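You operate a simulated robot arm through the tools that you are given. There is no shell and no other tool.

The job below is to be done with a simulated robot arm. You get a single attempt, and the scene is never put back.

TASK
Crank the black bobbin full and shut it in the bobbin box.
Fine: seat it in the winder's cup, clutch to Wind, crank till Full lights, clutch Free before lifting; lid back on; box, cones, other bobbins untouched.

The check looks at the end state, three seconds after you hand in, the way a careful person would. Anything else that was tipped, shoved, dropped, spilled or broken makes it a failure. Lids that push on must go on centred and level and be pressed home; caps that screw on are set level and turned clockwise until they are tight.

THE ROBOT
A 7-joint arm with a two-finger parallel gripper, fixed in place. Base frame: the origin is at the foot of the arm, x ahead of it, y to its left, z up; the work surface is at about z = 800. Readings come in mm, degrees, newtons and seconds.
With the tool pointing down near the work surface it reaches from about 240 to 680 mm from the base axis. Its first joint turns from -66.0 to 66.0 degrees. Payload 2.4 kg.
The TCP is the grasp point between the finger pads, 30 mm short of the fingertips. In the tool frame z runs along the fingers and y along their closing line. Largest opening 94 mm; finger width 28, thickness 10; the body of the gripper, 50 by 96 mm, starts 55 mm behind the TCP.
Orientation is that of the tool frame in the base frame, as [roll, pitch, yaw] about the fixed x, y, z axes, in that order (R = Rz(yaw) Ry(pitch) Rx(roll)). With the fingers straight down and closing along the base's y, the tool's x points along the base's -x, its y along +y and its z along -z.

THE INTERFACE
- The arm moves only by the tool arm_command. Its argument "steps" is one flat list of numbers, 7 for each row, row after row: the shift along the base's x, y, z in units of 100 mm (1.0 is 100 mm), then the turn, a rotation vector about the base's x, y, z in units of 120 degrees (1.0 is 120 degrees), then the closure, from 0 (fully open) to 1 (shut). In form: [dx, dy, dz, ax, ay, az, jaw, dx, dy, dz, ax, ay, az, jaw, ...]. A call has 1 to 20 rows; each row is the pose to reach, as a shift and turn from the pose commanded when the call began. A call with a number of a shift or a turn outside -1 to 1 is refused whole. Rows are played at 5 a second. More than 50 mm and 8.6 degrees between two rows, or a gripper value outside its range, and nothing of the call is played. A pose out of reach is approached as far as the arm can. The call stops where the force on the tool passes 40 N (or 10 N more than at its start, if that is more) or the arm is blocked; 0.2 s more then pass. The fingers move at their own pace (about 153 mm/s each) and stop on an object; they squeeze with about 28 N. The grip force told is the motor's: it shows also when the fingers shut on nothing. Time passes only in rows, and 0.2 s behind the last, so rows that repeat a pose let the fingers close. The reply holds the time, the measured pose of the TCP, the force on the tool along the base axes, the opening and the grip force, in the units named above and with some noise, with the torque about the TCP (base axes, N m) and any sound that the robot's microphone picked up, and new pictures: "views" is both (left out), scene, wrist or none.
- Cameras (640 x 400 px; columns grow to the right, rows downward): "scene" is fixed at [45.6, 488.8, 1432.8]; the picture's right is [-0.61, -0.79, 0.00], its down [-0.53, 0.41, -0.74] and it looks along [0.59, -0.45, -0.67] (base axes); focal length 328 px, centre (320, 200). "wrist" rides on the gripper at [76, 14, -102] in the tool frame; the picture's right is [-0.18, 0.98, 0.00], its down [-0.75, -0.14, -0.64] and it looks along [-0.63, -0.12, 0.77] (tool axes); focal length 243 px, centre (320, 200). There is no depth. A picture from a camera that has moved, and an enlarged one, comes with that camera's place and axes in the base frame and with its lens.
- zoom(camera, box): a new picture of the part [left, top, right, bottom] of that camera's present view, enlarged. The clock stands still meanwhile.
- sign_off(): hands the job in; it is judged then, once.

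Nothing tells you positions but the pictures and the camera data. Unless the task says otherwise, let go and move clear before handing in.

The tools are called after "Request:" by a JSON object that holds its "name" and its "arguments". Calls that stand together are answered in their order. arm_command: Moves the arm, as the interface text tells. Its arguments: {"type":"object","properties":{"steps":{"type":"array"},"views":{"type":"string","enum":["both","scene","wrist","none"]}},"required":["steps"]} The other tools are called the same way: zoom (camera, box) takes an enlarged picture of a part of a camera's view; sign_off () hands the job in.

At the start:

```text
time_s: 0.0
eef_pos: [357.8, 89.3, 1149.5]
tcp_rot: [180.0, 0.1, -180.0]
contact_force: [-0.5, -0.4, 0.1]
wrist_torque: [0.03, -0.04, 0.0]
finger_gap: 94.2
grip_force: 0.0
```

scene: 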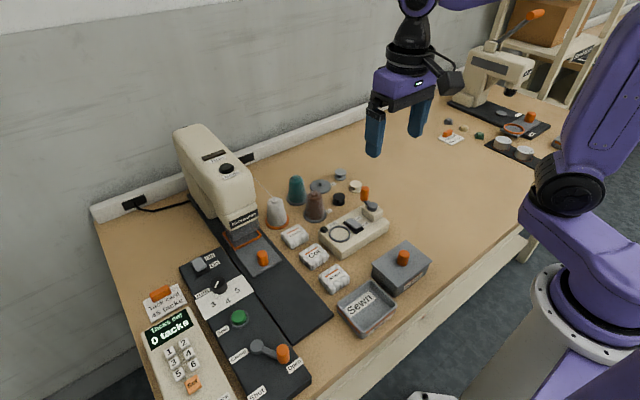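
wrist: 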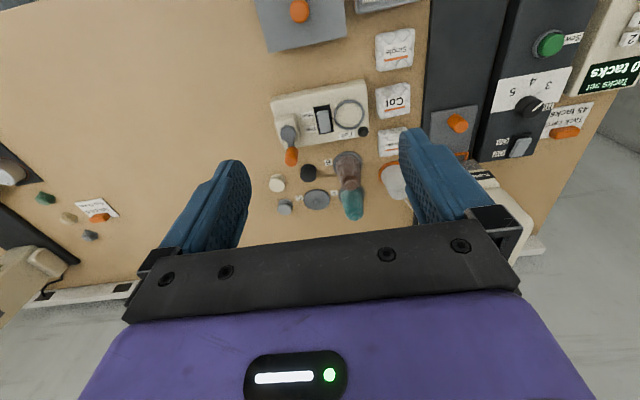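

I see a workbench with a winder (cream box with an orange crank handle), a black bobbin, thread cones, and a grey box with an orange-knobbed lid. I'll zoom in first to identify everything.

Request:
{"name": "zoom", "arguments": {"camera": "scene", "box": [260, 160, 450, 280]}}

Request:
{"name": "zoom", "arguments": {"camera": "scene", "box": [300, 220, 460, 340]}}

Request:
{"name": "zoom", "arguments": {"camera": "wrist", "box": [240, 60, 430, 230]}}

Request:
{"name": "zoom", "arguments": {"camera": "scene", "box": [420, 30, 600, 180]}}

```text
3.33 times, centred on (355, 220) of scene
camera zoom: at [45.6, 488.8, 1432.8], right [-0.61, -0.79, 0.0], down [-0.53, 0.41, -0.74], along [0.59, -0.45, -0.67], focal length 1092 px, centre (203, 133)
```

zoom: 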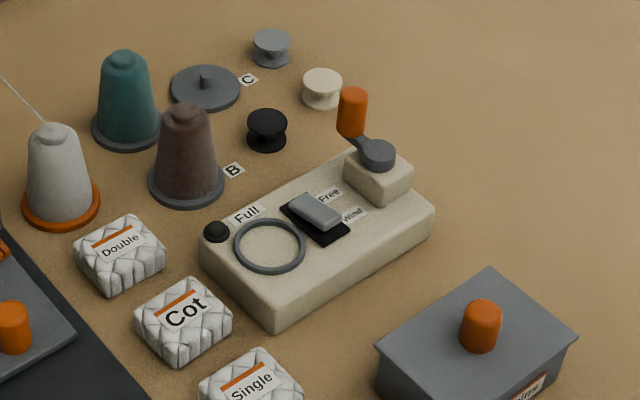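

```text
3.33 times, centred on (380, 280) of scene
camera zoom: at [45.6, 488.8, 1432.8], right [-0.61, -0.79, 0.0], down [-0.53, 0.41, -0.74], along [0.59, -0.45, -0.67], focal length 1092 px, centre (120, -67)
```

zoom: 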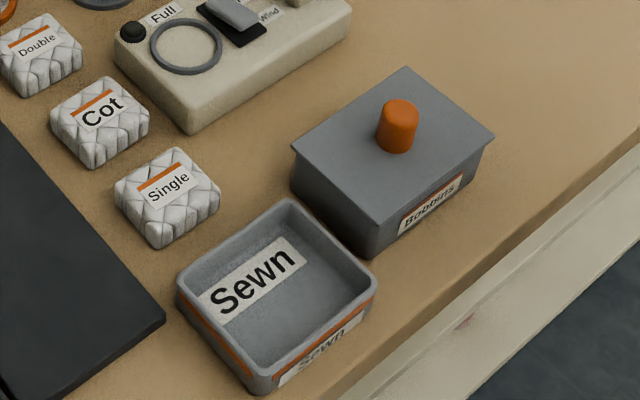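

```text
2.35 times, centred on (335, 145) of wrist
camera zoom: at [280.5, 102.1, 1252.3], right [0.18, 0.98, 0.0], down [0.75, -0.14, 0.64], along [0.63, -0.12, -0.77], focal length 571 px, centre (285, 329)
```

zoom: 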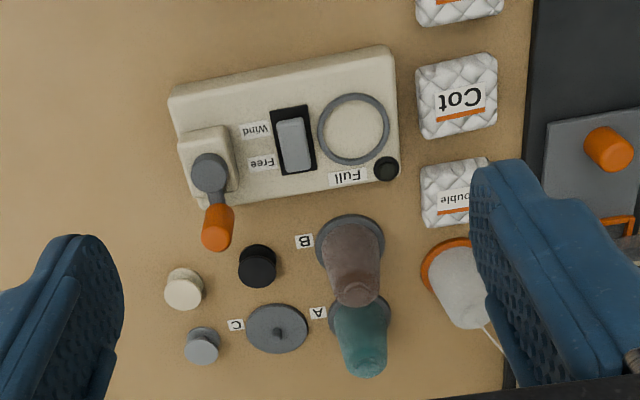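

```text
2.67 times, centred on (510, 105) of scene
camera zoom: at [45.6, 488.8, 1432.8], right [-0.61, -0.79, 0.0], down [-0.53, 0.41, -0.74], along [0.59, -0.45, -0.67], focal length 874 px, centre (-187, 453)
```

zoom: 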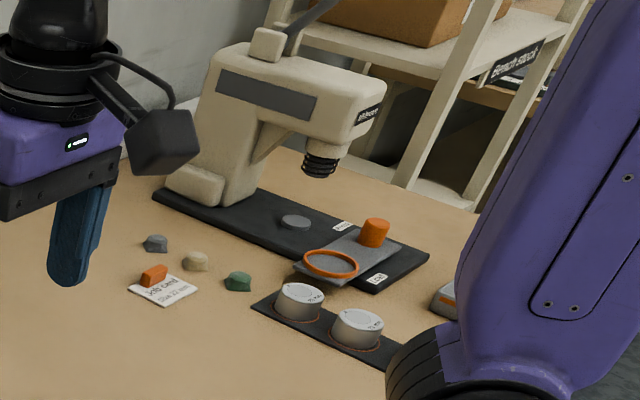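

The black bobbin sits near (562, 25). The winder's ring cup is near (444, 122) and its crank pivot near (442, 20), and the lidded Bobbins box is near (290, 78). I'll lower the wrist camera to get a closer look at the winder.

Request:
{"name": "arm_command", "arguments": {"steps": [-0.05, 0, -0.33, 0, 0, 0, 0, -0.1, 0, -0.66, 0, 0, 0, 0, -0.13, 0.0, -1.0, 0, 0, 0, 0, -0.13, 0.0, -1.0, 0, 0, 0, 0], "views": "none"}}

Request:
{"name": "arm_command", "arguments": {"steps": [-0.03, 0, -0.3, 0, 0, 0, 0, -0.06, 0, -0.5, 0, 0, 0, 0, -0.12, 0.0, -0.7, 0, 0, 0, 0, -0.12, 0.0, -0.7, 0, 0, 0, 0], "views": "both"}}

```text
time_s: 1.0
eef_pos: [344.1, 87.0, 1051.1]
tcp_rot: [-180.0, -0.1, 180.0]
contact_force: [0.5, -0.2, 0.9]
wrist_torque: [-0.01, 0.0, -0.02]
finger_gap: 94.0
grip_force: 0.1
```

```text
time_s: 2.0
eef_pos: [332.1, 89.3, 979.6]
tcp_rot: [180.0, 0.0, 180.0]
contact_force: [-1.2, -0.5, -0.4]
wrist_torque: [0.04, -0.02, -0.07]
finger_gap: 94.2
grip_force: 0.1
camera wrist: at [255.2, 102.5, 1081.8], right [0.18, 0.98, 0.0], down [0.75, -0.14, 0.64], along [0.63, -0.12, -0.77], focal length 243 px, centre (320, 200)
```

scene: 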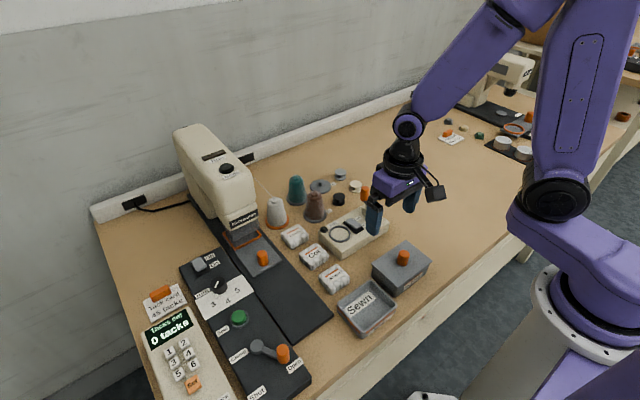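
wrist: 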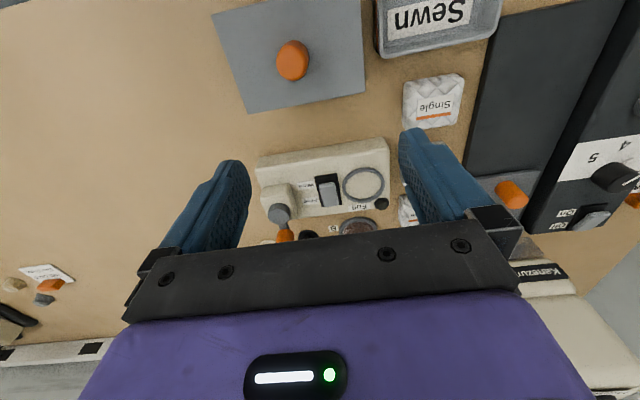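

The winder, box and trays are now clearly in view. I'll zoom in on them for detail.

Request:
{"name": "zoom", "arguments": {"camera": "wrist", "box": [245, 125, 405, 245]}}

Request:
{"name": "zoom", "arguments": {"camera": "wrist", "box": [200, 0, 400, 125]}}

Request:
{"name": "zoom", "arguments": {"camera": "scene", "box": [310, 165, 400, 265]}}

```text
3.33 times, centred on (325, 185) of wrist
camera zoom: at [255.2, 102.5, 1081.8], right [0.18, 0.98, 0.0], down [0.75, -0.14, 0.64], along [0.63, -0.12, -0.77], focal length 809 px, centre (303, 250)
```

zoom: 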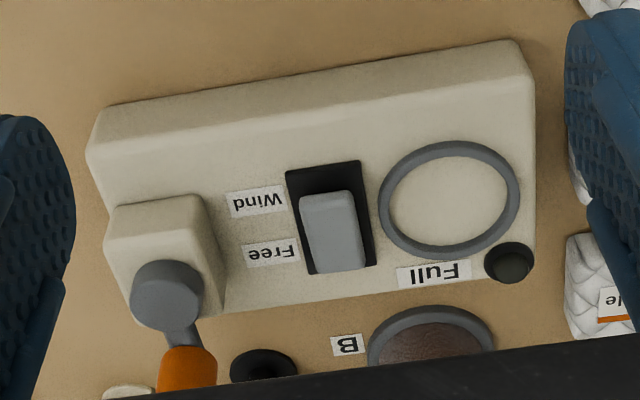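

```text
3.20 times, centred on (300, 62) of wrist
camera zoom: at [255.2, 102.5, 1081.8], right [0.18, 0.98, 0.0], down [0.75, -0.14, 0.64], along [0.63, -0.12, -0.77], focal length 776 px, centre (384, 640)
```

zoom: 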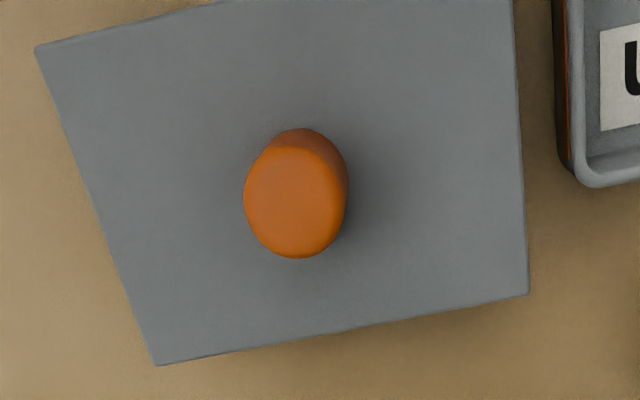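

```text
4.00 times, centred on (355, 215) of scene
camera zoom: at [45.6, 488.8, 1432.8], right [-0.61, -0.79, 0.0], down [-0.53, 0.41, -0.74], along [0.59, -0.45, -0.67], focal length 1310 px, centre (180, 140)
```

zoom: 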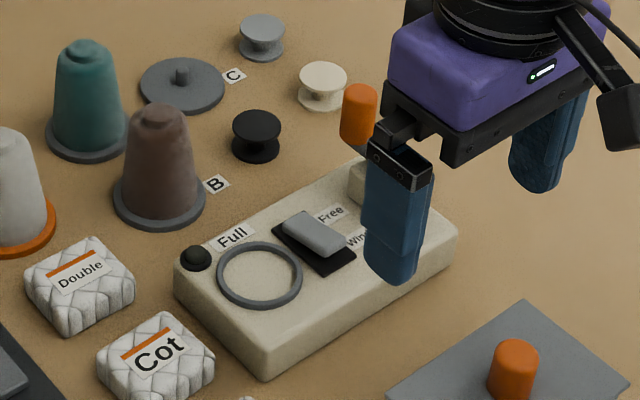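

The clutch is a grey piece on a black plate, apparently at the Free end. I'll zoom in tighter on the clutch, crank and box.

Request:
{"name": "zoom", "arguments": {"camera": "scene", "box": [325, 205, 373, 250]}}

Request:
{"name": "zoom", "arguments": {"camera": "wrist", "box": [305, 160, 355, 215]}}

Request:
{"name": "zoom", "arguments": {"camera": "wrist", "box": [250, 175, 310, 245]}}

Request:
{"name": "zoom", "arguments": {"camera": "scene", "box": [365, 235, 440, 300]}}

```text
8.89 times, centred on (349, 228) of scene
camera zoom: at [45.6, 488.8, 1432.8], right [-0.61, -0.79, 0.0], down [-0.53, 0.41, -0.74], along [0.59, -0.45, -0.67], focal length 2912 px, centre (62, -44)
```

zoom: 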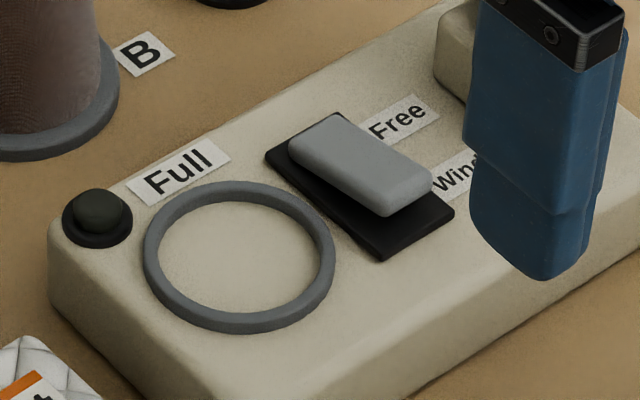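

```text
7.27 times, centred on (330, 188) of wrist
camera zoom: at [255.2, 102.5, 1081.8], right [0.18, 0.98, 0.0], down [0.75, -0.14, 0.64], along [0.63, -0.12, -0.77], focal length 1764 px, centre (247, 291)
```

zoom: 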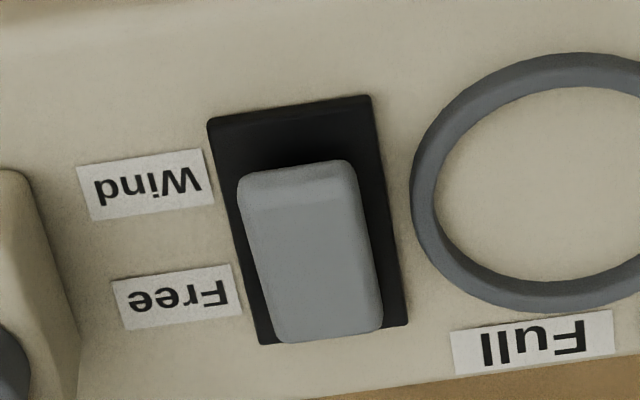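

```text
5.71 times, centred on (280, 210) of wrist
camera zoom: at [255.2, 102.5, 1081.8], right [0.18, 0.98, 0.0], down [0.75, -0.14, 0.64], along [0.63, -0.12, -0.77], focal length 1386 px, centre (549, 143)
```

zoom: 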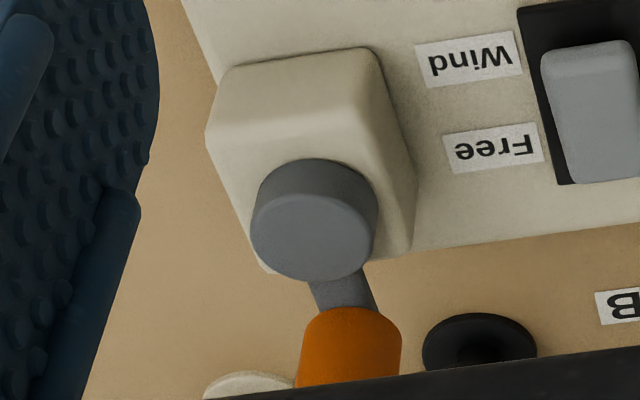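

```text
6.15 times, centred on (402, 268) of scene
camera zoom: at [45.6, 488.8, 1432.8], right [-0.61, -0.79, 0.0], down [-0.53, 0.41, -0.74], along [0.59, -0.45, -0.67], focal length 2016 px, centre (-188, -215)
```

zoom: 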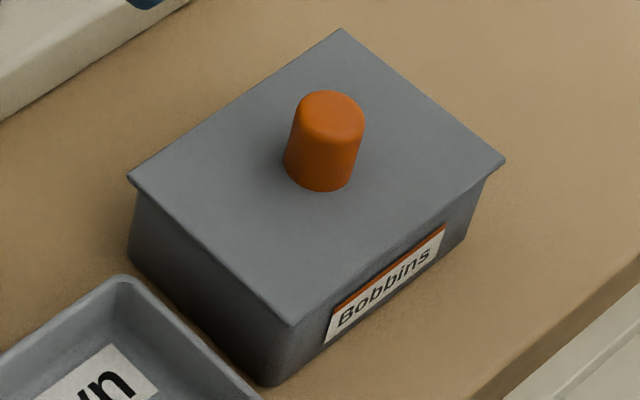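

The clutch is a rocker with its Wind end (the −x side) raised. The box lid spans about x 251–330 and y 16–131, and its knob is at (290, 73, 868). Next I'll back off to view the crank handle and the bobbin between the fingers.

Request:
{"name": "arm_command", "arguments": {"steps": [-0.1, -0.2, 0.25, 0, 0, 0, 0, -0.2, -0.4, 0.5, 0, 0, 0, 0, -0.32, -0.59, 0.8, 0, 0, 0, 0, -0.32, -0.59, 0.8, 0, 0, 0, 0], "views": "wrist"}}

Request:
{"name": "zoom", "arguments": {"camera": "wrist", "box": [240, 120, 420, 232]}}

Request:
{"name": "zoom", "arguments": {"camera": "wrist", "box": [270, 165, 350, 230]}}

```text
time_s: 3.0
eef_pos: [300.0, 28.5, 1059.5]
tcp_rot: [180.0, 0.0, 180.0]
contact_force: [0.3, -0.5, 0.0]
wrist_torque: [-0.02, -0.02, -0.02]
finger_gap: 93.8
grip_force: 0.1
camera wrist: at [223.2, 42.4, 1162.6], right [0.18, 0.98, 0.0], down [0.75, -0.14, 0.64], along [0.63, -0.12, -0.77], focal length 243 px, centre (320, 200)
```

wrist: 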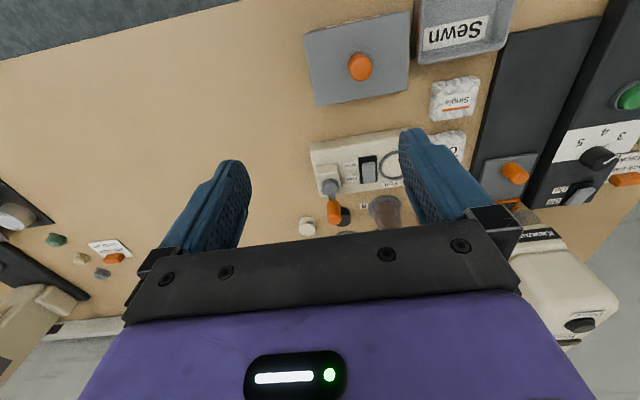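

```text
3.56 times, centred on (330, 176) of wrist
camera zoom: at [223.2, 42.4, 1162.6], right [0.18, 0.98, 0.0], down [0.75, -0.14, 0.64], along [0.63, -0.12, -0.77], focal length 863 px, centre (284, 285)
```

zoom: 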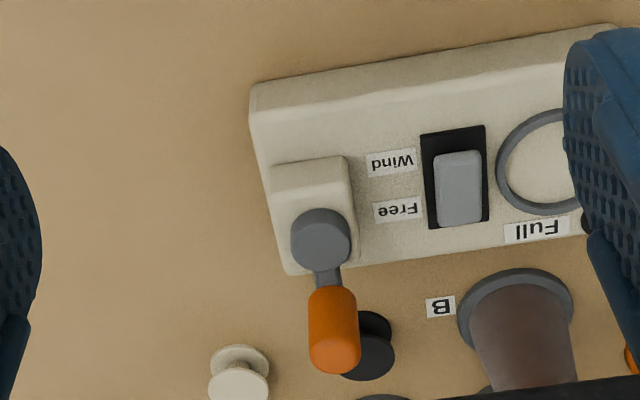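

```text
6.15 times, centred on (310, 198) of wrist
camera zoom: at [223.2, 42.4, 1162.6], right [0.18, 0.98, 0.0], down [0.75, -0.14, 0.64], along [0.63, -0.12, -0.77], focal length 1493 px, centre (382, 215)
```

zoom: 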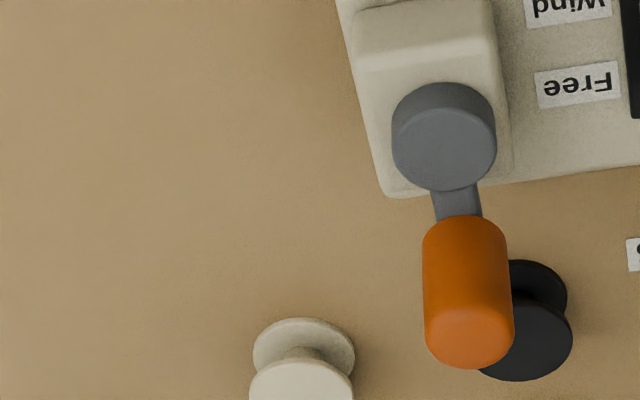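

The crank pivot is near (442, 16) with its handle at about (476, 16) on the +x side, top near z 905. I'll start with the lid, moving over its knob and checking alignment.

Request:
{"name": "arm_command", "arguments": {"steps": [-0.05, 0.2, -0.3, 0, 0, 0, 0, -0.1, 0.44, -0.6, 0, 0, 0, 0, -0.1, 0.44, -0.95, 0, 0, 0, 0, -0.1, 0.44, -0.95, 0, 0, 0, 0], "views": "none"}}

Request:
{"name": "arm_command", "arguments": {"steps": [0, 0, -0.2, 0, 0, 0, 0.1, 0, 0, -0.4, 0, 0, 0, 0.2, 0, 0, -0.4, 0, 0, 0, 0.3], "views": "both"}}

```text
time_s: 4.0
eef_pos: [289.5, 72.2, 963.6]
tcp_rot: [-180.0, 0.0, 179.9]
contact_force: [0.2, 0.1, 0.9]
wrist_torque: [-0.01, 0.01, 0.01]
finger_gap: 94.1
grip_force: 0.0
```

```text
time_s: 4.8
eef_pos: [290.1, 73.7, 925.4]
tcp_rot: [-180.0, 0.0, 180.0]
contact_force: [-0.2, 0.4, -0.5]
wrist_torque: [-0.02, 0.01, 0.0]
finger_gap: 66.1
grip_force: 0.2
camera wrist: at [214.0, 87.0, 1027.1], right [0.18, 0.98, 0.0], down [0.75, -0.14, 0.64], along [0.63, -0.12, -0.77], focal length 243 px, centre (320, 200)
```

scene: 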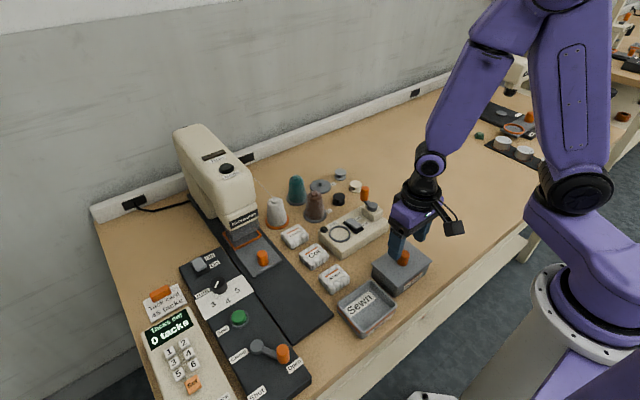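
wrist: 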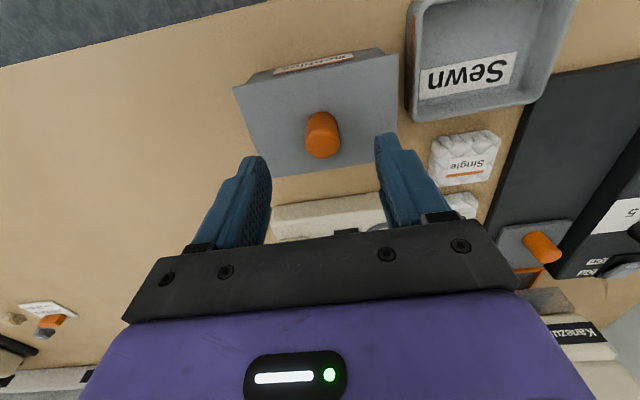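

The knob is roughly between the fingers. I'll zoom in to fix its centre before going down.

Request:
{"name": "zoom", "arguments": {"camera": "wrist", "box": [220, 40, 420, 180]}}

Request:
{"name": "zoom", "arguments": {"camera": "scene", "box": [360, 180, 460, 300]}}

```text
2.86 times, centred on (320, 110) of wrist
camera zoom: at [214.0, 87.0, 1027.1], right [0.18, 0.98, 0.0], down [0.75, -0.14, 0.64], along [0.63, -0.12, -0.77], focal length 693 px, centre (320, 457)
```

zoom: 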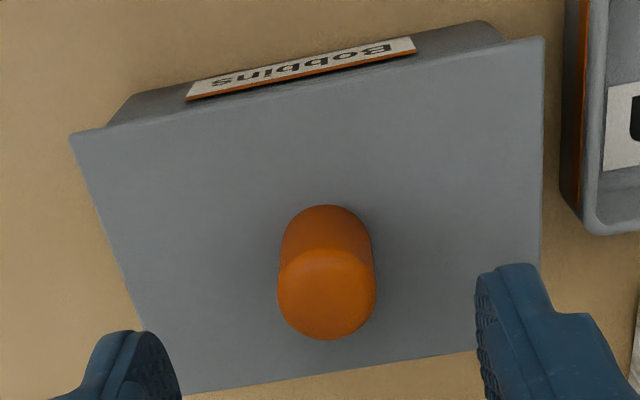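

```text
3.33 times, centred on (410, 240) of scene
camera zoom: at [45.6, 488.8, 1432.8], right [-0.61, -0.79, 0.0], down [-0.53, 0.41, -0.74], along [0.59, -0.45, -0.67], focal length 1092 px, centre (20, 67)
```

zoom: 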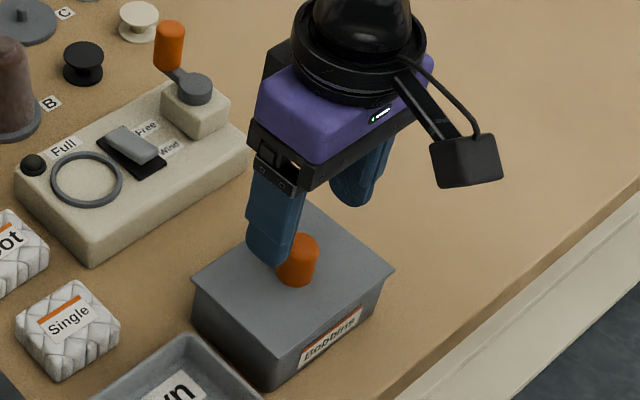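

The knob top refines to (289, 74.4, 876) with the lid plate near z 848. I'll descend until the fingertips are about 4 mm above the lid and close on the knob.

Request:
{"name": "arm_command", "arguments": {"steps": [-0.01, 0.01, -0.15, 0, 0, 0, 0.3, -0.01, 0.01, -0.3, 0, 0, 0, 0.3, -0.01, 0.01, -0.42, 0, 0, 0, 0.3, -0.01, 0.01, -0.42, 0, 0, 0, 0.3], "views": "both"}}

Request:
{"name": "zoom", "arguments": {"camera": "scene", "box": [360, 200, 460, 300]}}

Request:
{"name": "zoom", "arguments": {"camera": "wrist", "box": [200, 40, 440, 230]}}

```text
time_s: 5.8
eef_pos: [289.5, 73.9, 882.9]
tcp_rot: [-180.0, 0.0, 180.0]
contact_force: [0.6, 0.6, 0.7]
wrist_torque: [0.0, -0.01, 0.0]
finger_gap: 66.0
grip_force: 0.1
camera wrist: at [212.5, 88.0, 984.7], right [0.18, 0.98, 0.0], down [0.75, -0.14, 0.64], along [0.63, -0.12, -0.77], focal length 243 px, centre (320, 200)
```

scene: 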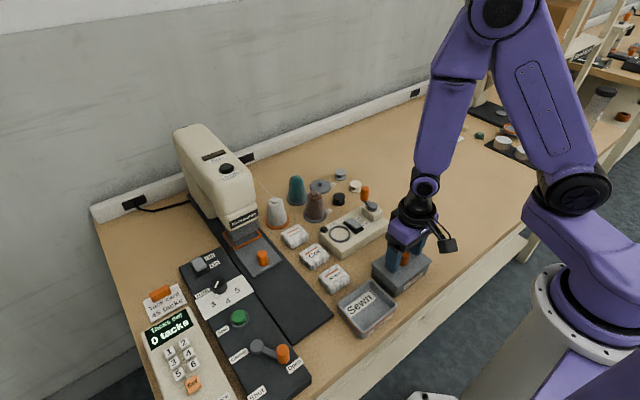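
wrist: 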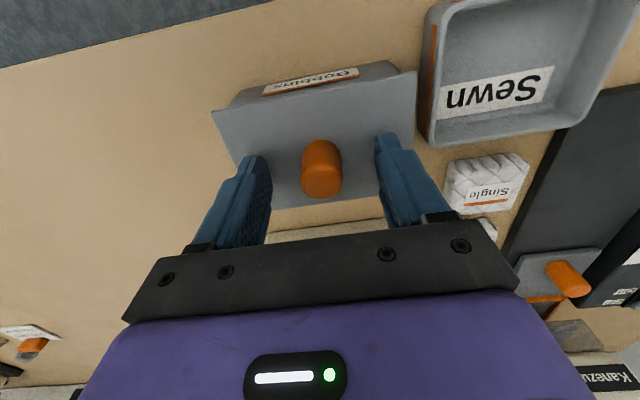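

```text
4.00 times, centred on (410, 250) of scene
camera zoom: at [45.6, 488.8, 1432.8], right [-0.61, -0.79, 0.0], down [-0.53, 0.41, -0.74], along [0.59, -0.45, -0.67], focal length 1310 px, centre (-40, 0)
```

zoom: 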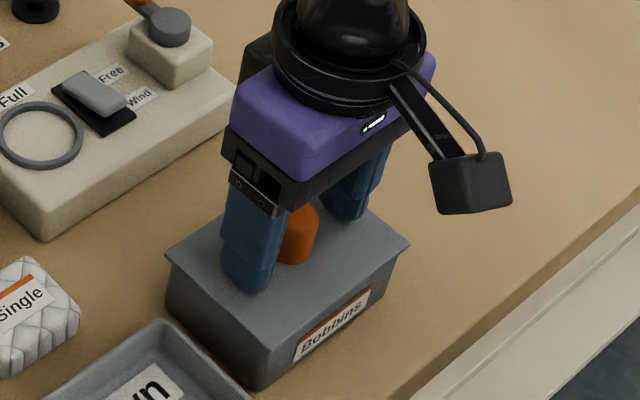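

```text
2.11 times, centred on (320, 135) of wrist
camera zoom: at [212.5, 88.0, 984.7], right [0.18, 0.98, 0.0], down [0.75, -0.14, 0.64], along [0.63, -0.12, -0.77], focal length 511 px, centre (320, 337)
```

zoom: 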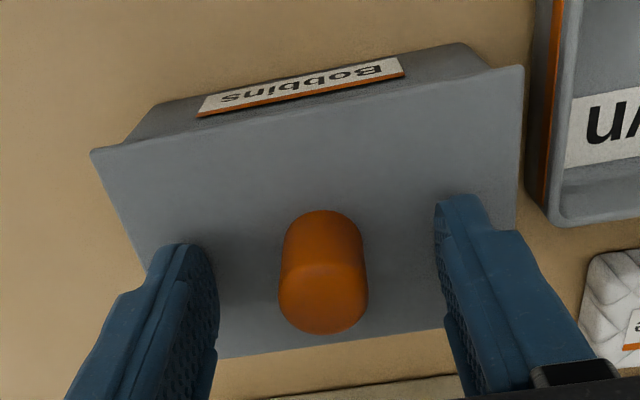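

The fingers straddle the knob well. Closing on it now.

Request:
{"name": "arm_command", "arguments": {"steps": [-0.015, 0, 0, 0, 0, 0, 0.5, -0.015, 0, 0, 0, 0, 0, 1, -0.015, 0, 0, 0, 0, 0, 1, -0.015, 0, 0, 0, 0, 0, 1], "views": "none"}}

Request:
{"name": "arm_command", "arguments": {"steps": [0, 0, 0.04, 0, 0, 0, 1, 0, 0, 0.08, 0, 0, 0, 1, 0, 0, 0.15, 0, 0, 0, 1, 0, 0, 0.25, 0, 0, 0, 1, 0, 0, 0.25, 0, 0, 0, 1], "views": "both"}}

```text
time_s: 6.8
eef_pos: [287.4, 73.6, 882.8]
tcp_rot: [-180.0, 0.0, 179.9]
contact_force: [-0.3, -0.1, -0.1]
wrist_torque: [0.02, -0.05, 0.01]
finger_gap: 22.4
grip_force: 27.7
heard: snap
```

```text
time_s: 8.0
eef_pos: [286.9, 74.1, 906.8]
tcp_rot: [180.0, 0.0, 180.0]
contact_force: [0.2, 0.3, -1.0]
wrist_torque: [0.04, -0.01, 0.0]
finger_gap: 22.6
grip_force: 28.5
camera wrist: at [211.1, 88.0, 1009.9], right [0.18, 0.98, 0.0], down [0.75, -0.14, 0.64], along [0.63, -0.12, -0.77], focal length 243 px, centre (320, 200)
```

scene: 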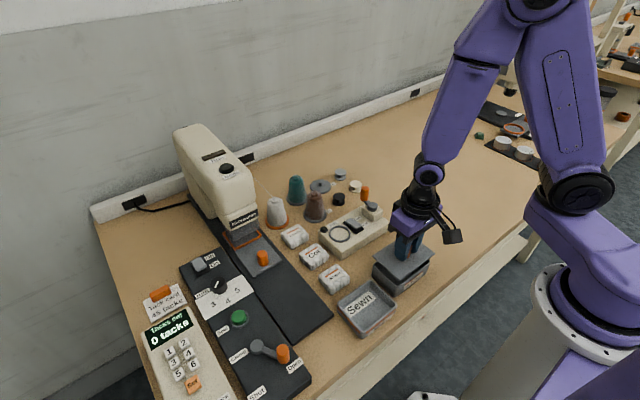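
wrist: 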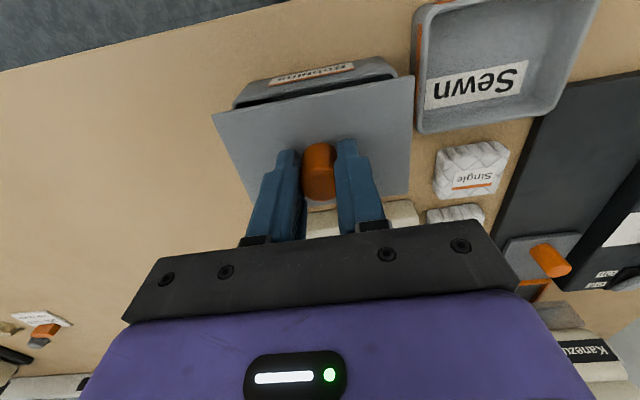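

The lid has lifted free and stays level in the grip. I'll raise it and look at the open box and the lid's underside.

Request:
{"name": "arm_command", "arguments": {"steps": [0, 0, 0.3, 0, 0, 0, 1, 0, 0, 0.6, 0, 0, 0, 1, 0, -0.3, 0.8, 0, 0, 0, 1, 0, -0.65, 0.8, 0, 0, 0, 1, 0, -1.0, 0.8, 0, 0, 0, 1, 0, -1.0, 0.8, 0, 0, 0, 1], "views": "both"}}

Request:
{"name": "zoom", "arguments": {"camera": "scene", "box": [360, 180, 480, 300]}}

Request:
{"name": "zoom", "arguments": {"camera": "wrist", "box": [200, 40, 480, 230]}}

```text
time_s: 9.4
eef_pos: [285.7, -27.6, 987.6]
tcp_rot: [-179.9, 0.1, -180.0]
contact_force: [0.0, -0.6, -0.4]
wrist_torque: [-0.05, 0.03, 0.0]
finger_gap: 22.6
grip_force: 27.9
camera wrist: at [209.2, -13.4, 1090.8], right [0.18, 0.98, 0.0], down [0.75, -0.14, 0.64], along [0.63, -0.12, -0.77], focal length 243 px, centre (320, 200)
```

scene: 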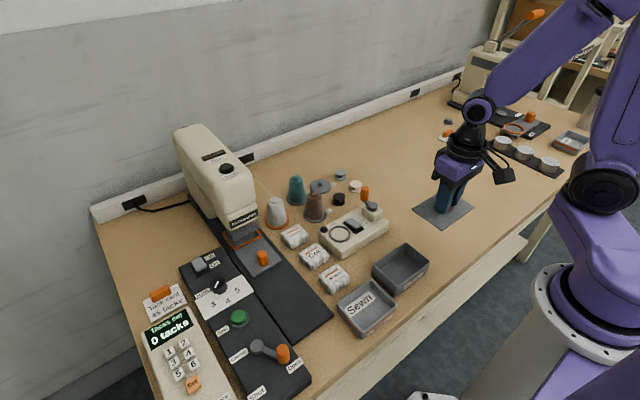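
wrist: 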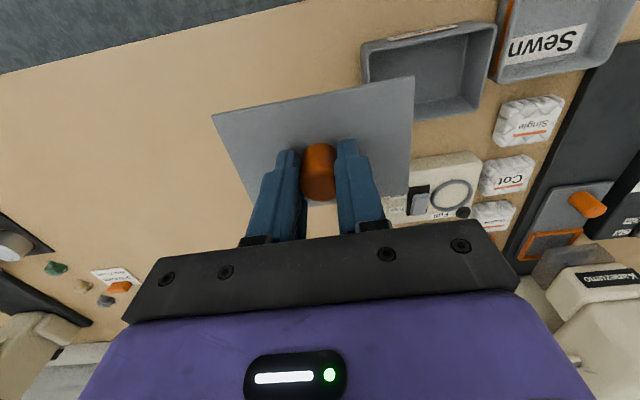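

```text
3.33 times, centred on (420, 240) of scene
camera zoom: at [45.6, 488.7, 1432.8], right [-0.61, -0.79, 0.0], down [-0.53, 0.41, -0.74], along [0.59, -0.45, -0.67], focal length 1092 px, centre (-13, 67)
```

zoom: 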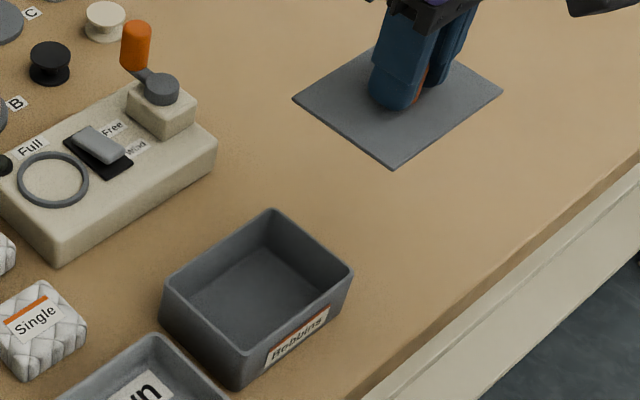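

```text
2.11 times, centred on (340, 135) of wrist
camera zoom: at [209.2, -13.4, 1090.8], right [0.18, 0.98, 0.0], down [0.75, -0.14, 0.64], along [0.63, -0.12, -0.77], focal length 511 px, centre (278, 337)
```

zoom: 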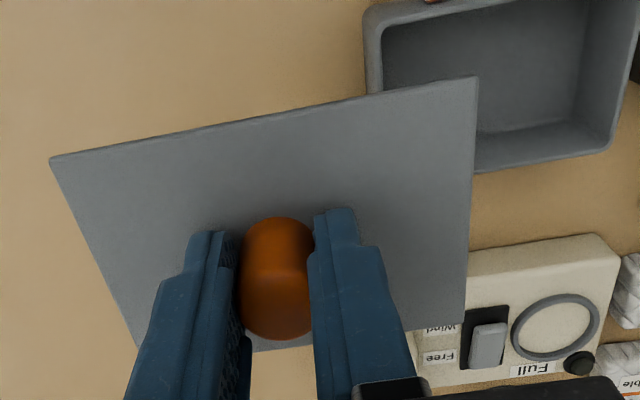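

The box is empty and the lid is a thin plate. I'll set the lid down on the clear bench area around (330, -100).

Request:
{"name": "arm_command", "arguments": {"steps": [0.2, -0.35, -0.1, 0, 0, 0, 1, 0.42, -0.7, -0.2, 0, 0, 0, 1, 0.42, -0.75, -0.5, 0, 0, 0, 1, 0.42, -0.75, -0.8, 0, 0, 0, 1, 0.42, -0.75, -1.0, 0, 0, 0, 1, 0.42, -0.75, -1.0, 0, 0, 0, 1], "views": "none"}}

Request:
{"name": "arm_command", "arguments": {"steps": [0, 0, -0.15, 0, 0, 0, 1, 0, 0, -0.28, 0, 0, 0, 1, 0, 0, -0.32, 0, 0, 0, 1, 0, 0, -0.32, 0, 0, 0, 1], "views": "both"}}

Request:
{"name": "zoom", "arguments": {"camera": "scene", "box": [400, 170, 520, 260]}}

```text
time_s: 10.8
eef_pos: [327.5, -101.7, 888.2]
tcp_rot: [180.0, 0.0, -180.0]
contact_force: [-0.3, 0.1, -1.0]
wrist_torque: [0.02, -0.03, -0.01]
finger_gap: 22.5
grip_force: 27.6
```

```text
time_s: 11.8
eef_pos: [328.5, -100.2, 856.7]
tcp_rot: [-179.9, -0.1, 180.0]
contact_force: [0.2, -0.9, -0.3]
wrist_torque: [-0.02, 0.02, -0.01]
finger_gap: 22.4
grip_force: 27.7
camera wrist: at [252.0, -86.5, 958.8], right [0.18, 0.98, 0.0], down [0.75, -0.14, 0.64], along [0.63, -0.12, -0.77], focal length 243 px, centre (320, 200)
```

scene: 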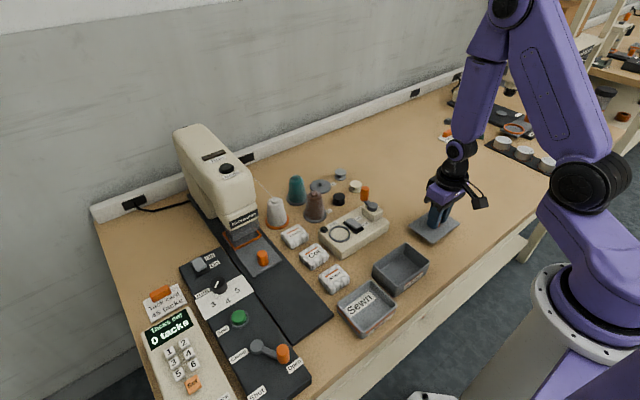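
wrist: 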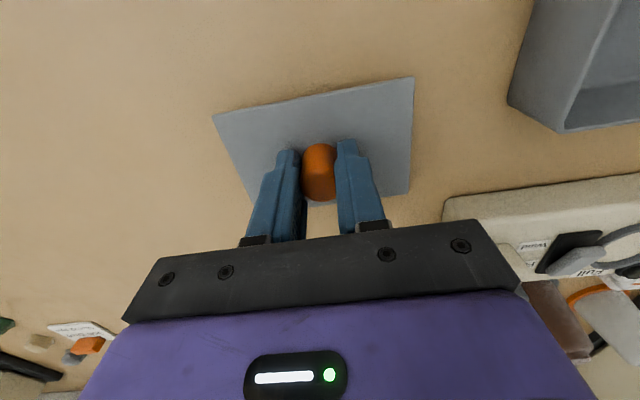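

```text
4.44 times, centred on (460, 215) of scene
camera zoom: at [45.6, 488.8, 1432.8], right [-0.61, -0.79, 0.0], down [-0.53, 0.41, -0.74], along [0.59, -0.45, -0.67], focal length 1456 px, centre (-302, 133)
```

zoom: 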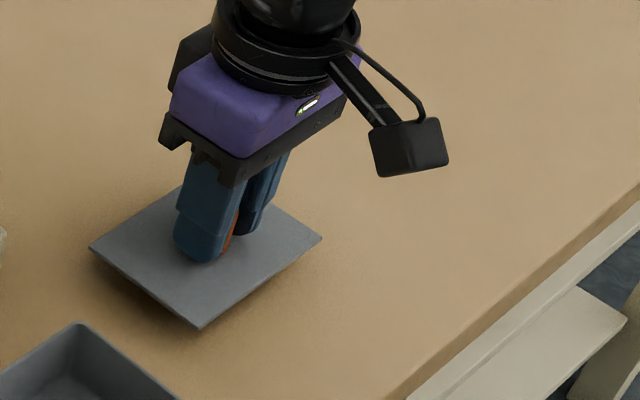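

The lid is just above the bench. Lowering it in small increments until I feel contact.

Request:
{"name": "arm_command", "arguments": {"steps": [0, 0, -0.03, 0, 0, 0, 1, 0, 0, -0.06, 0, 0, 0, 1, 0, 0, -0.06, 0, 0, 0, 1], "views": "none"}}

Request:
{"name": "arm_command", "arguments": {"steps": [0, 0, -0.02, 0, 0, 0, 1, 0, 0, -0.04, 0, 0, 0, 1, 0, 0, -0.04, 0, 0, 0, 1], "views": "none"}}

```text
time_s: 12.6
eef_pos: [329.5, -101.0, 850.7]
tcp_rot: [180.0, -0.1, -179.9]
contact_force: [-0.3, 0.7, -1.3]
wrist_torque: [-0.01, -0.04, 0.0]
finger_gap: 22.5
grip_force: 27.6
```

```text
time_s: 13.4
eef_pos: [329.5, -100.3, 845.5]
tcp_rot: [179.9, 0.0, 180.0]
contact_force: [-0.7, -0.2, -0.6]
wrist_torque: [0.04, 0.01, 0.01]
finger_gap: 22.7
grip_force: 27.7
```

Request:
{"name": "arm_command", "arguments": {"steps": [0, 0, -0.02, 0, 0, 0, 1, 0, 0, -0.03, 0, 0, 0, 1, 0, 0, -0.03, 0, 0, 0, 1], "views": "none"}}

Request:
{"name": "zoom", "arguments": {"camera": "scene", "box": [400, 180, 480, 260]}}

```text
time_s: 14.2
eef_pos: [329.7, -100.6, 843.2]
tcp_rot: [-180.0, 0.0, 180.0]
contact_force: [-1.6, -2.3, 9.4]
wrist_torque: [-0.04, -0.02, -0.03]
finger_gap: 22.6
grip_force: 27.6
```

```text
5.00 times, centred on (440, 220) of scene
camera zoom: at [45.5, 488.8, 1432.8], right [-0.61, -0.79, 0.0], down [-0.53, 0.41, -0.74], along [0.59, -0.45, -0.67], focal length 1638 px, centre (-280, 100)
```

zoom: 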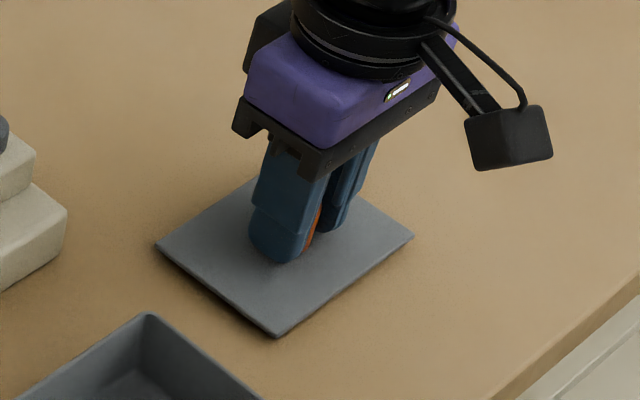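

The lid is down on the bench with about 9 N of contact. I'll release it and lift away.

Request:
{"name": "arm_command", "arguments": {"steps": [0, 0, 0.01, 0, 0, 0, 0.5, 0, 0, 0.01, 0, 0, 0, 0.3, 0, 0, 0.01, 0, 0, 0, 0.3, 0, 0, 0.3, 0, 0, 0, 0.3, 0, 0, 0.6, 0, 0, 0, 0.3, 0, 0, 1.0, 0, 0, 0, 0.1, 0, 0, 1.0, 0, 0, 0, 0.1], "views": "both"}}

```text
time_s: 15.8
eef_pos: [329.7, -101.4, 942.6]
tcp_rot: [-180.0, 0.0, 179.8]
contact_force: [0.4, -0.4, 0.3]
wrist_torque: [0.0, -0.02, 0.03]
finger_gap: 84.5
grip_force: 0.0
camera wrist: at [253.1, -86.9, 1045.7], right [0.19, 0.98, 0.0], down [0.75, -0.14, 0.64], along [0.63, -0.12, -0.77], focal length 243 px, centre (320, 200)
```

scene: 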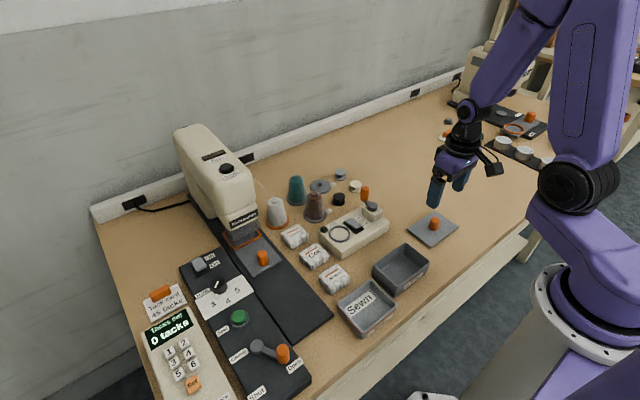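
wrist: 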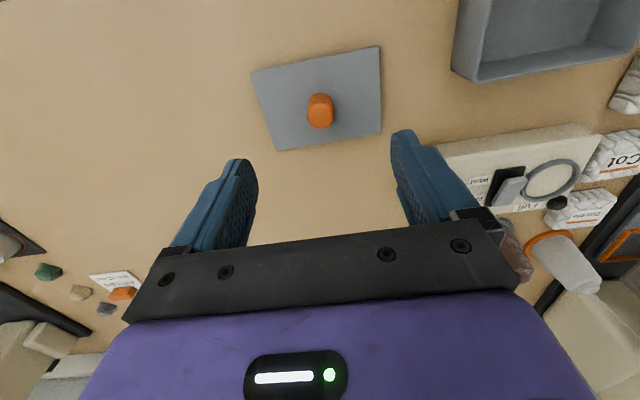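

The lid is standing safely on the bench. Next I'll move to a viewpoint where the black bobbin shows between the fingers.

Request:
{"name": "arm_command", "arguments": {"steps": [0.1, 0, 0.4, 0, 0, 0, 0.1, 0.2, 0.2, 0.6, 0, 0, 0, 0.1, 0.3, 0.5, 0.7, 0, 0, 0, 0.1, 0.4, 0.8, 0.7, 0, 0, 0, 0.1, 0.5, 1.0, 0.7, 0, 0, 0, 0.1], "views": "none"}}

Request:
{"name": "arm_command", "arguments": {"steps": [0.1, 0.2, 0, 0, 0, 0, 0.1, 0.2, 0.5, 0, 0, 0, 0, 0.1, 0.2, 0.5, 0, 0, 0, 0, 0.1], "views": "wrist"}}

Request:
{"name": "zoom", "arguments": {"camera": "wrist", "box": [245, 110, 405, 232]}}

```text
time_s: 17.0
eef_pos: [380.1, -2.0, 1010.7]
tcp_rot: [-179.9, 0.1, 180.0]
contact_force: [0.0, 0.2, -0.4]
wrist_torque: [0.0, 0.02, 0.01]
finger_gap: 84.5
grip_force: 0.0
```

```text
time_s: 17.8
eef_pos: [399.8, 48.0, 1012.7]
tcp_rot: [-179.9, 0.0, 179.9]
contact_force: [-0.4, -0.3, 0.8]
wrist_torque: [0.0, -0.01, 0.01]
finger_gap: 84.6
grip_force: 0.0
camera wrist: at [323.5, 62.0, 1114.7], right [0.19, 0.98, 0.0], down [0.75, -0.14, 0.64], along [0.63, -0.12, -0.77], focal length 243 px, centre (320, 200)
```

wrist: 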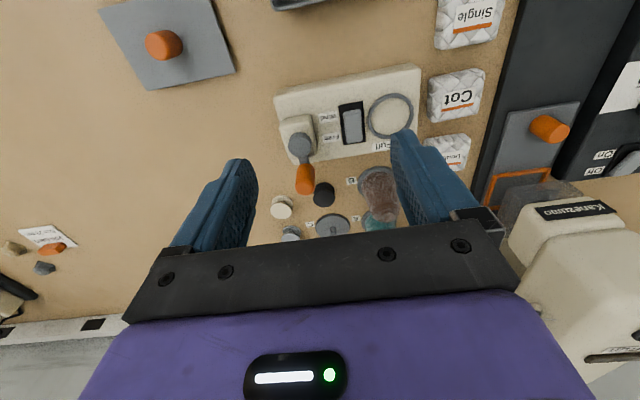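

```text
3.28 times, centred on (325, 171) of wrist
camera zoom: at [323.5, 62.0, 1114.7], right [0.19, 0.98, 0.0], down [0.75, -0.14, 0.64], along [0.63, -0.12, -0.77], focal length 796 px, centre (304, 295)
```

zoom: 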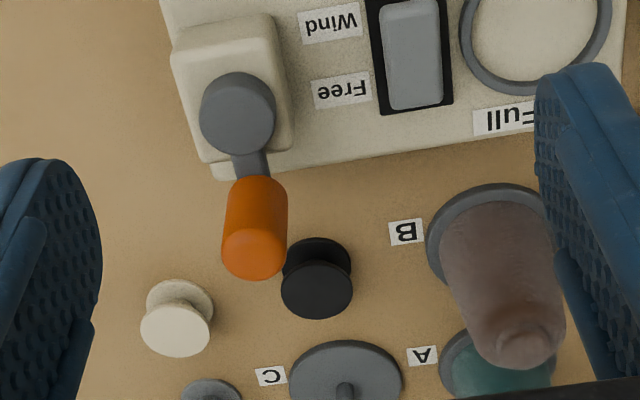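

The bobbin is at about (561, 23), 33 mm across and 22 mm tall. I'll yaw the gripper 45° so the wrist camera stays clear of the crank handle, and move over the bobbin at a safe height.

Request:
{"name": "arm_command", "arguments": {"steps": [0.12, -0.03, 0, 0, 0, 0.06, 0.2, 0.25, -0.06, 0, 0, 0, 0.12, 0.2, 0.38, -0.09, 0, 0, 0, 0.18, 0.2, 0.5, -0.12, 0, 0, 0, 0.24, 0.2, 0.65, -0.16, 0, 0, 0, 0.3, 0.2, 0.8, -0.2, 0, 0, 0, 0.36, 0.2, 0.9, -0.23, 0, 0, 0, 0.375, 0.25, 0.9, -0.23, 0, 0, 0, 0.375, 0.25], "views": "none"}}

Request:
{"name": "arm_command", "arguments": {"steps": [0.3, -0.01, -0.1, 0, 0, 0, 0.25, 0.55, -0.02, -0.2, 0, 0, 0, 0.25, 0.72, -0.03, -0.4, 0, 0, 0, 0.25, 0.72, -0.03, -0.6, 0, 0, 0, 0.25, 0.72, -0.03, -0.6, 0, 0, 0, 0.25], "views": "both"}}

Request:
{"name": "zoom", "arguments": {"camera": "wrist", "box": [220, 60, 420, 230]}}

Request:
{"name": "zoom", "arguments": {"camera": "scene", "box": [280, 120, 420, 230]}}

```text
time_s: 19.6
eef_pos: [489.2, 24.2, 1012.4]
tcp_rot: [180.0, 0.1, -135.0]
contact_force: [0.8, -0.5, -0.5]
wrist_torque: [0.0, 0.01, 0.04]
finger_gap: 70.2
grip_force: 0.0
```

```text
time_s: 20.8
eef_pos: [559.9, 24.1, 952.2]
tcp_rot: [-179.9, 0.0, -134.9]
contact_force: [-0.3, -0.5, 1.4]
wrist_torque: [0.03, -0.04, 0.01]
finger_gap: 70.4
grip_force: 0.0
camera wrist: at [495.4, -19.8, 1054.5], right [-0.56, 0.83, 0.0], down [0.63, 0.43, 0.64], along [0.53, 0.36, -0.77], focal length 243 px, centre (320, 200)
```

scene: 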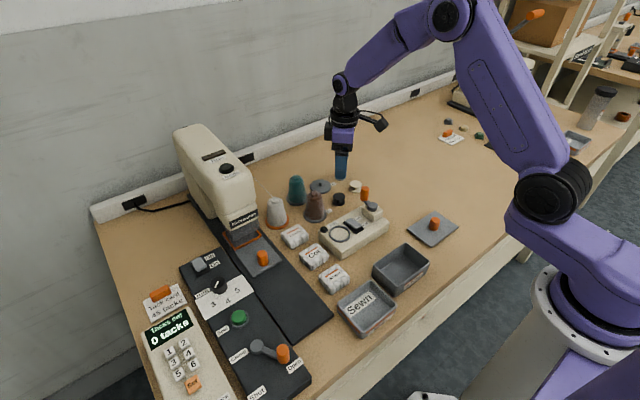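
wrist: 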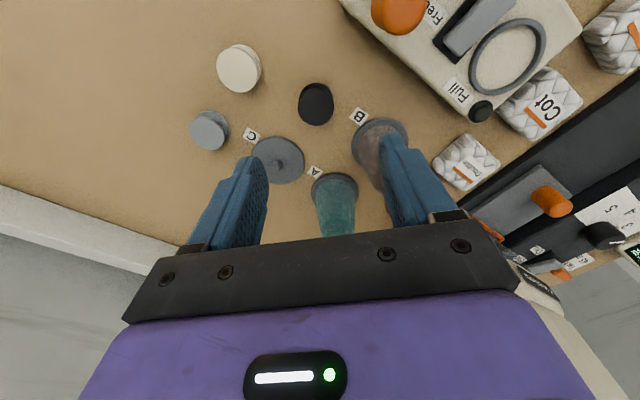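

```text
2.35 times, centred on (320, 145) of wrist
camera zoom: at [495.4, -19.8, 1054.5], right [-0.56, 0.83, 0.0], down [0.63, 0.43, 0.64], along [0.53, 0.36, -0.77], focal length 571 px, centre (320, 329)
```

zoom: 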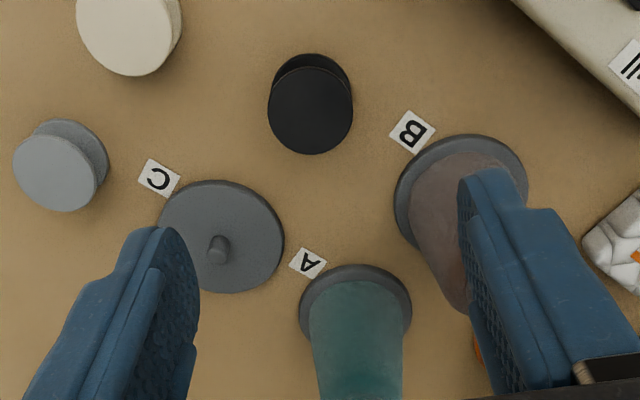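

```text
3.64 times, centred on (350, 175) of scene
camera zoom: at [45.6, 488.8, 1432.8], right [-0.61, -0.79, 0.0], down [-0.53, 0.41, -0.74], along [0.59, -0.45, -0.67], focal length 1191 px, centre (211, 291)
```

zoom: 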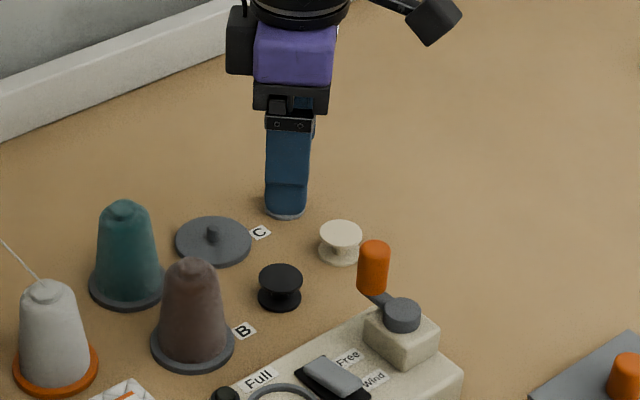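

The gripper is roughly over the bobbin. I'll correct by a few millimetres and descend part way for a second look.

Request:
{"name": "arm_command", "arguments": {"steps": [0.02, -0.01, -0.25, 0, 0, 0, 0.3, 0.03, -0.01, -0.5, 0, 0, 0, 0.35, 0.03, -0.01, -0.75, 0, 0, 0, 0.35, 0.03, -0.01, -0.75, 0, 0, 0, 0.35], "views": "wrist"}}

Request:
{"name": "zoom", "arguments": {"camera": "wrist", "box": [220, 80, 420, 240]}}

Request:
{"name": "zoom", "arguments": {"camera": "scene", "box": [290, 150, 410, 240]}}

```text
time_s: 21.8
eef_pos: [563.8, 24.5, 879.2]
tcp_rot: [-179.9, 0.0, -135.0]
contact_force: [0.0, 1.1, 0.4]
wrist_torque: [-0.01, -0.02, -0.03]
finger_gap: 61.1
grip_force: 0.1
camera wrist: at [499.2, -20.6, 981.0], right [-0.56, 0.83, 0.0], down [0.63, 0.43, 0.64], along [0.53, 0.36, -0.77], focal length 243 px, centre (320, 200)
```

wrist: 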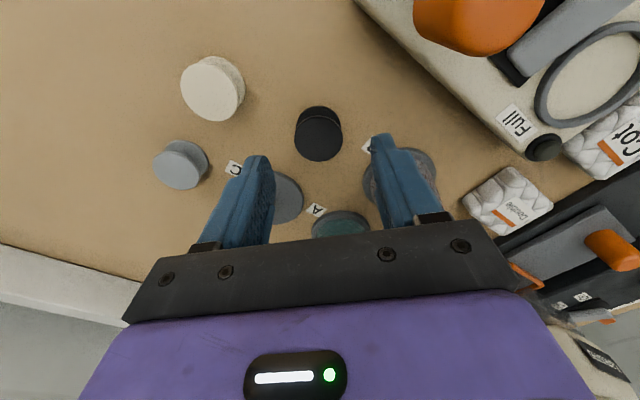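

```text
2.50 times, centred on (320, 160) of wrist
camera zoom: at [499.2, -20.6, 981.0], right [-0.56, 0.83, 0.0], down [0.63, 0.43, 0.64], along [0.53, 0.36, -0.77], focal length 606 px, centre (320, 300)
```

zoom: 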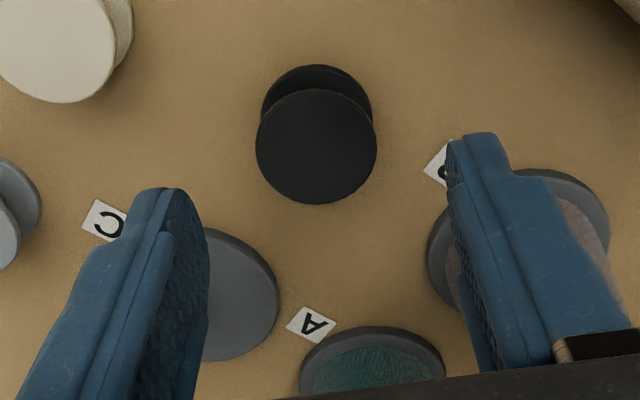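

```text
4.44 times, centred on (350, 195) of scene
camera zoom: at [45.6, 488.8, 1432.8], right [-0.61, -0.79, 0.0], down [-0.53, 0.41, -0.74], along [0.59, -0.45, -0.67], focal length 1456 px, centre (187, 222)
```

zoom: 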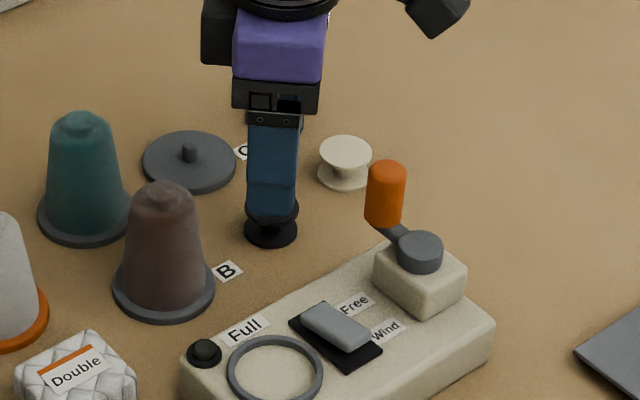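

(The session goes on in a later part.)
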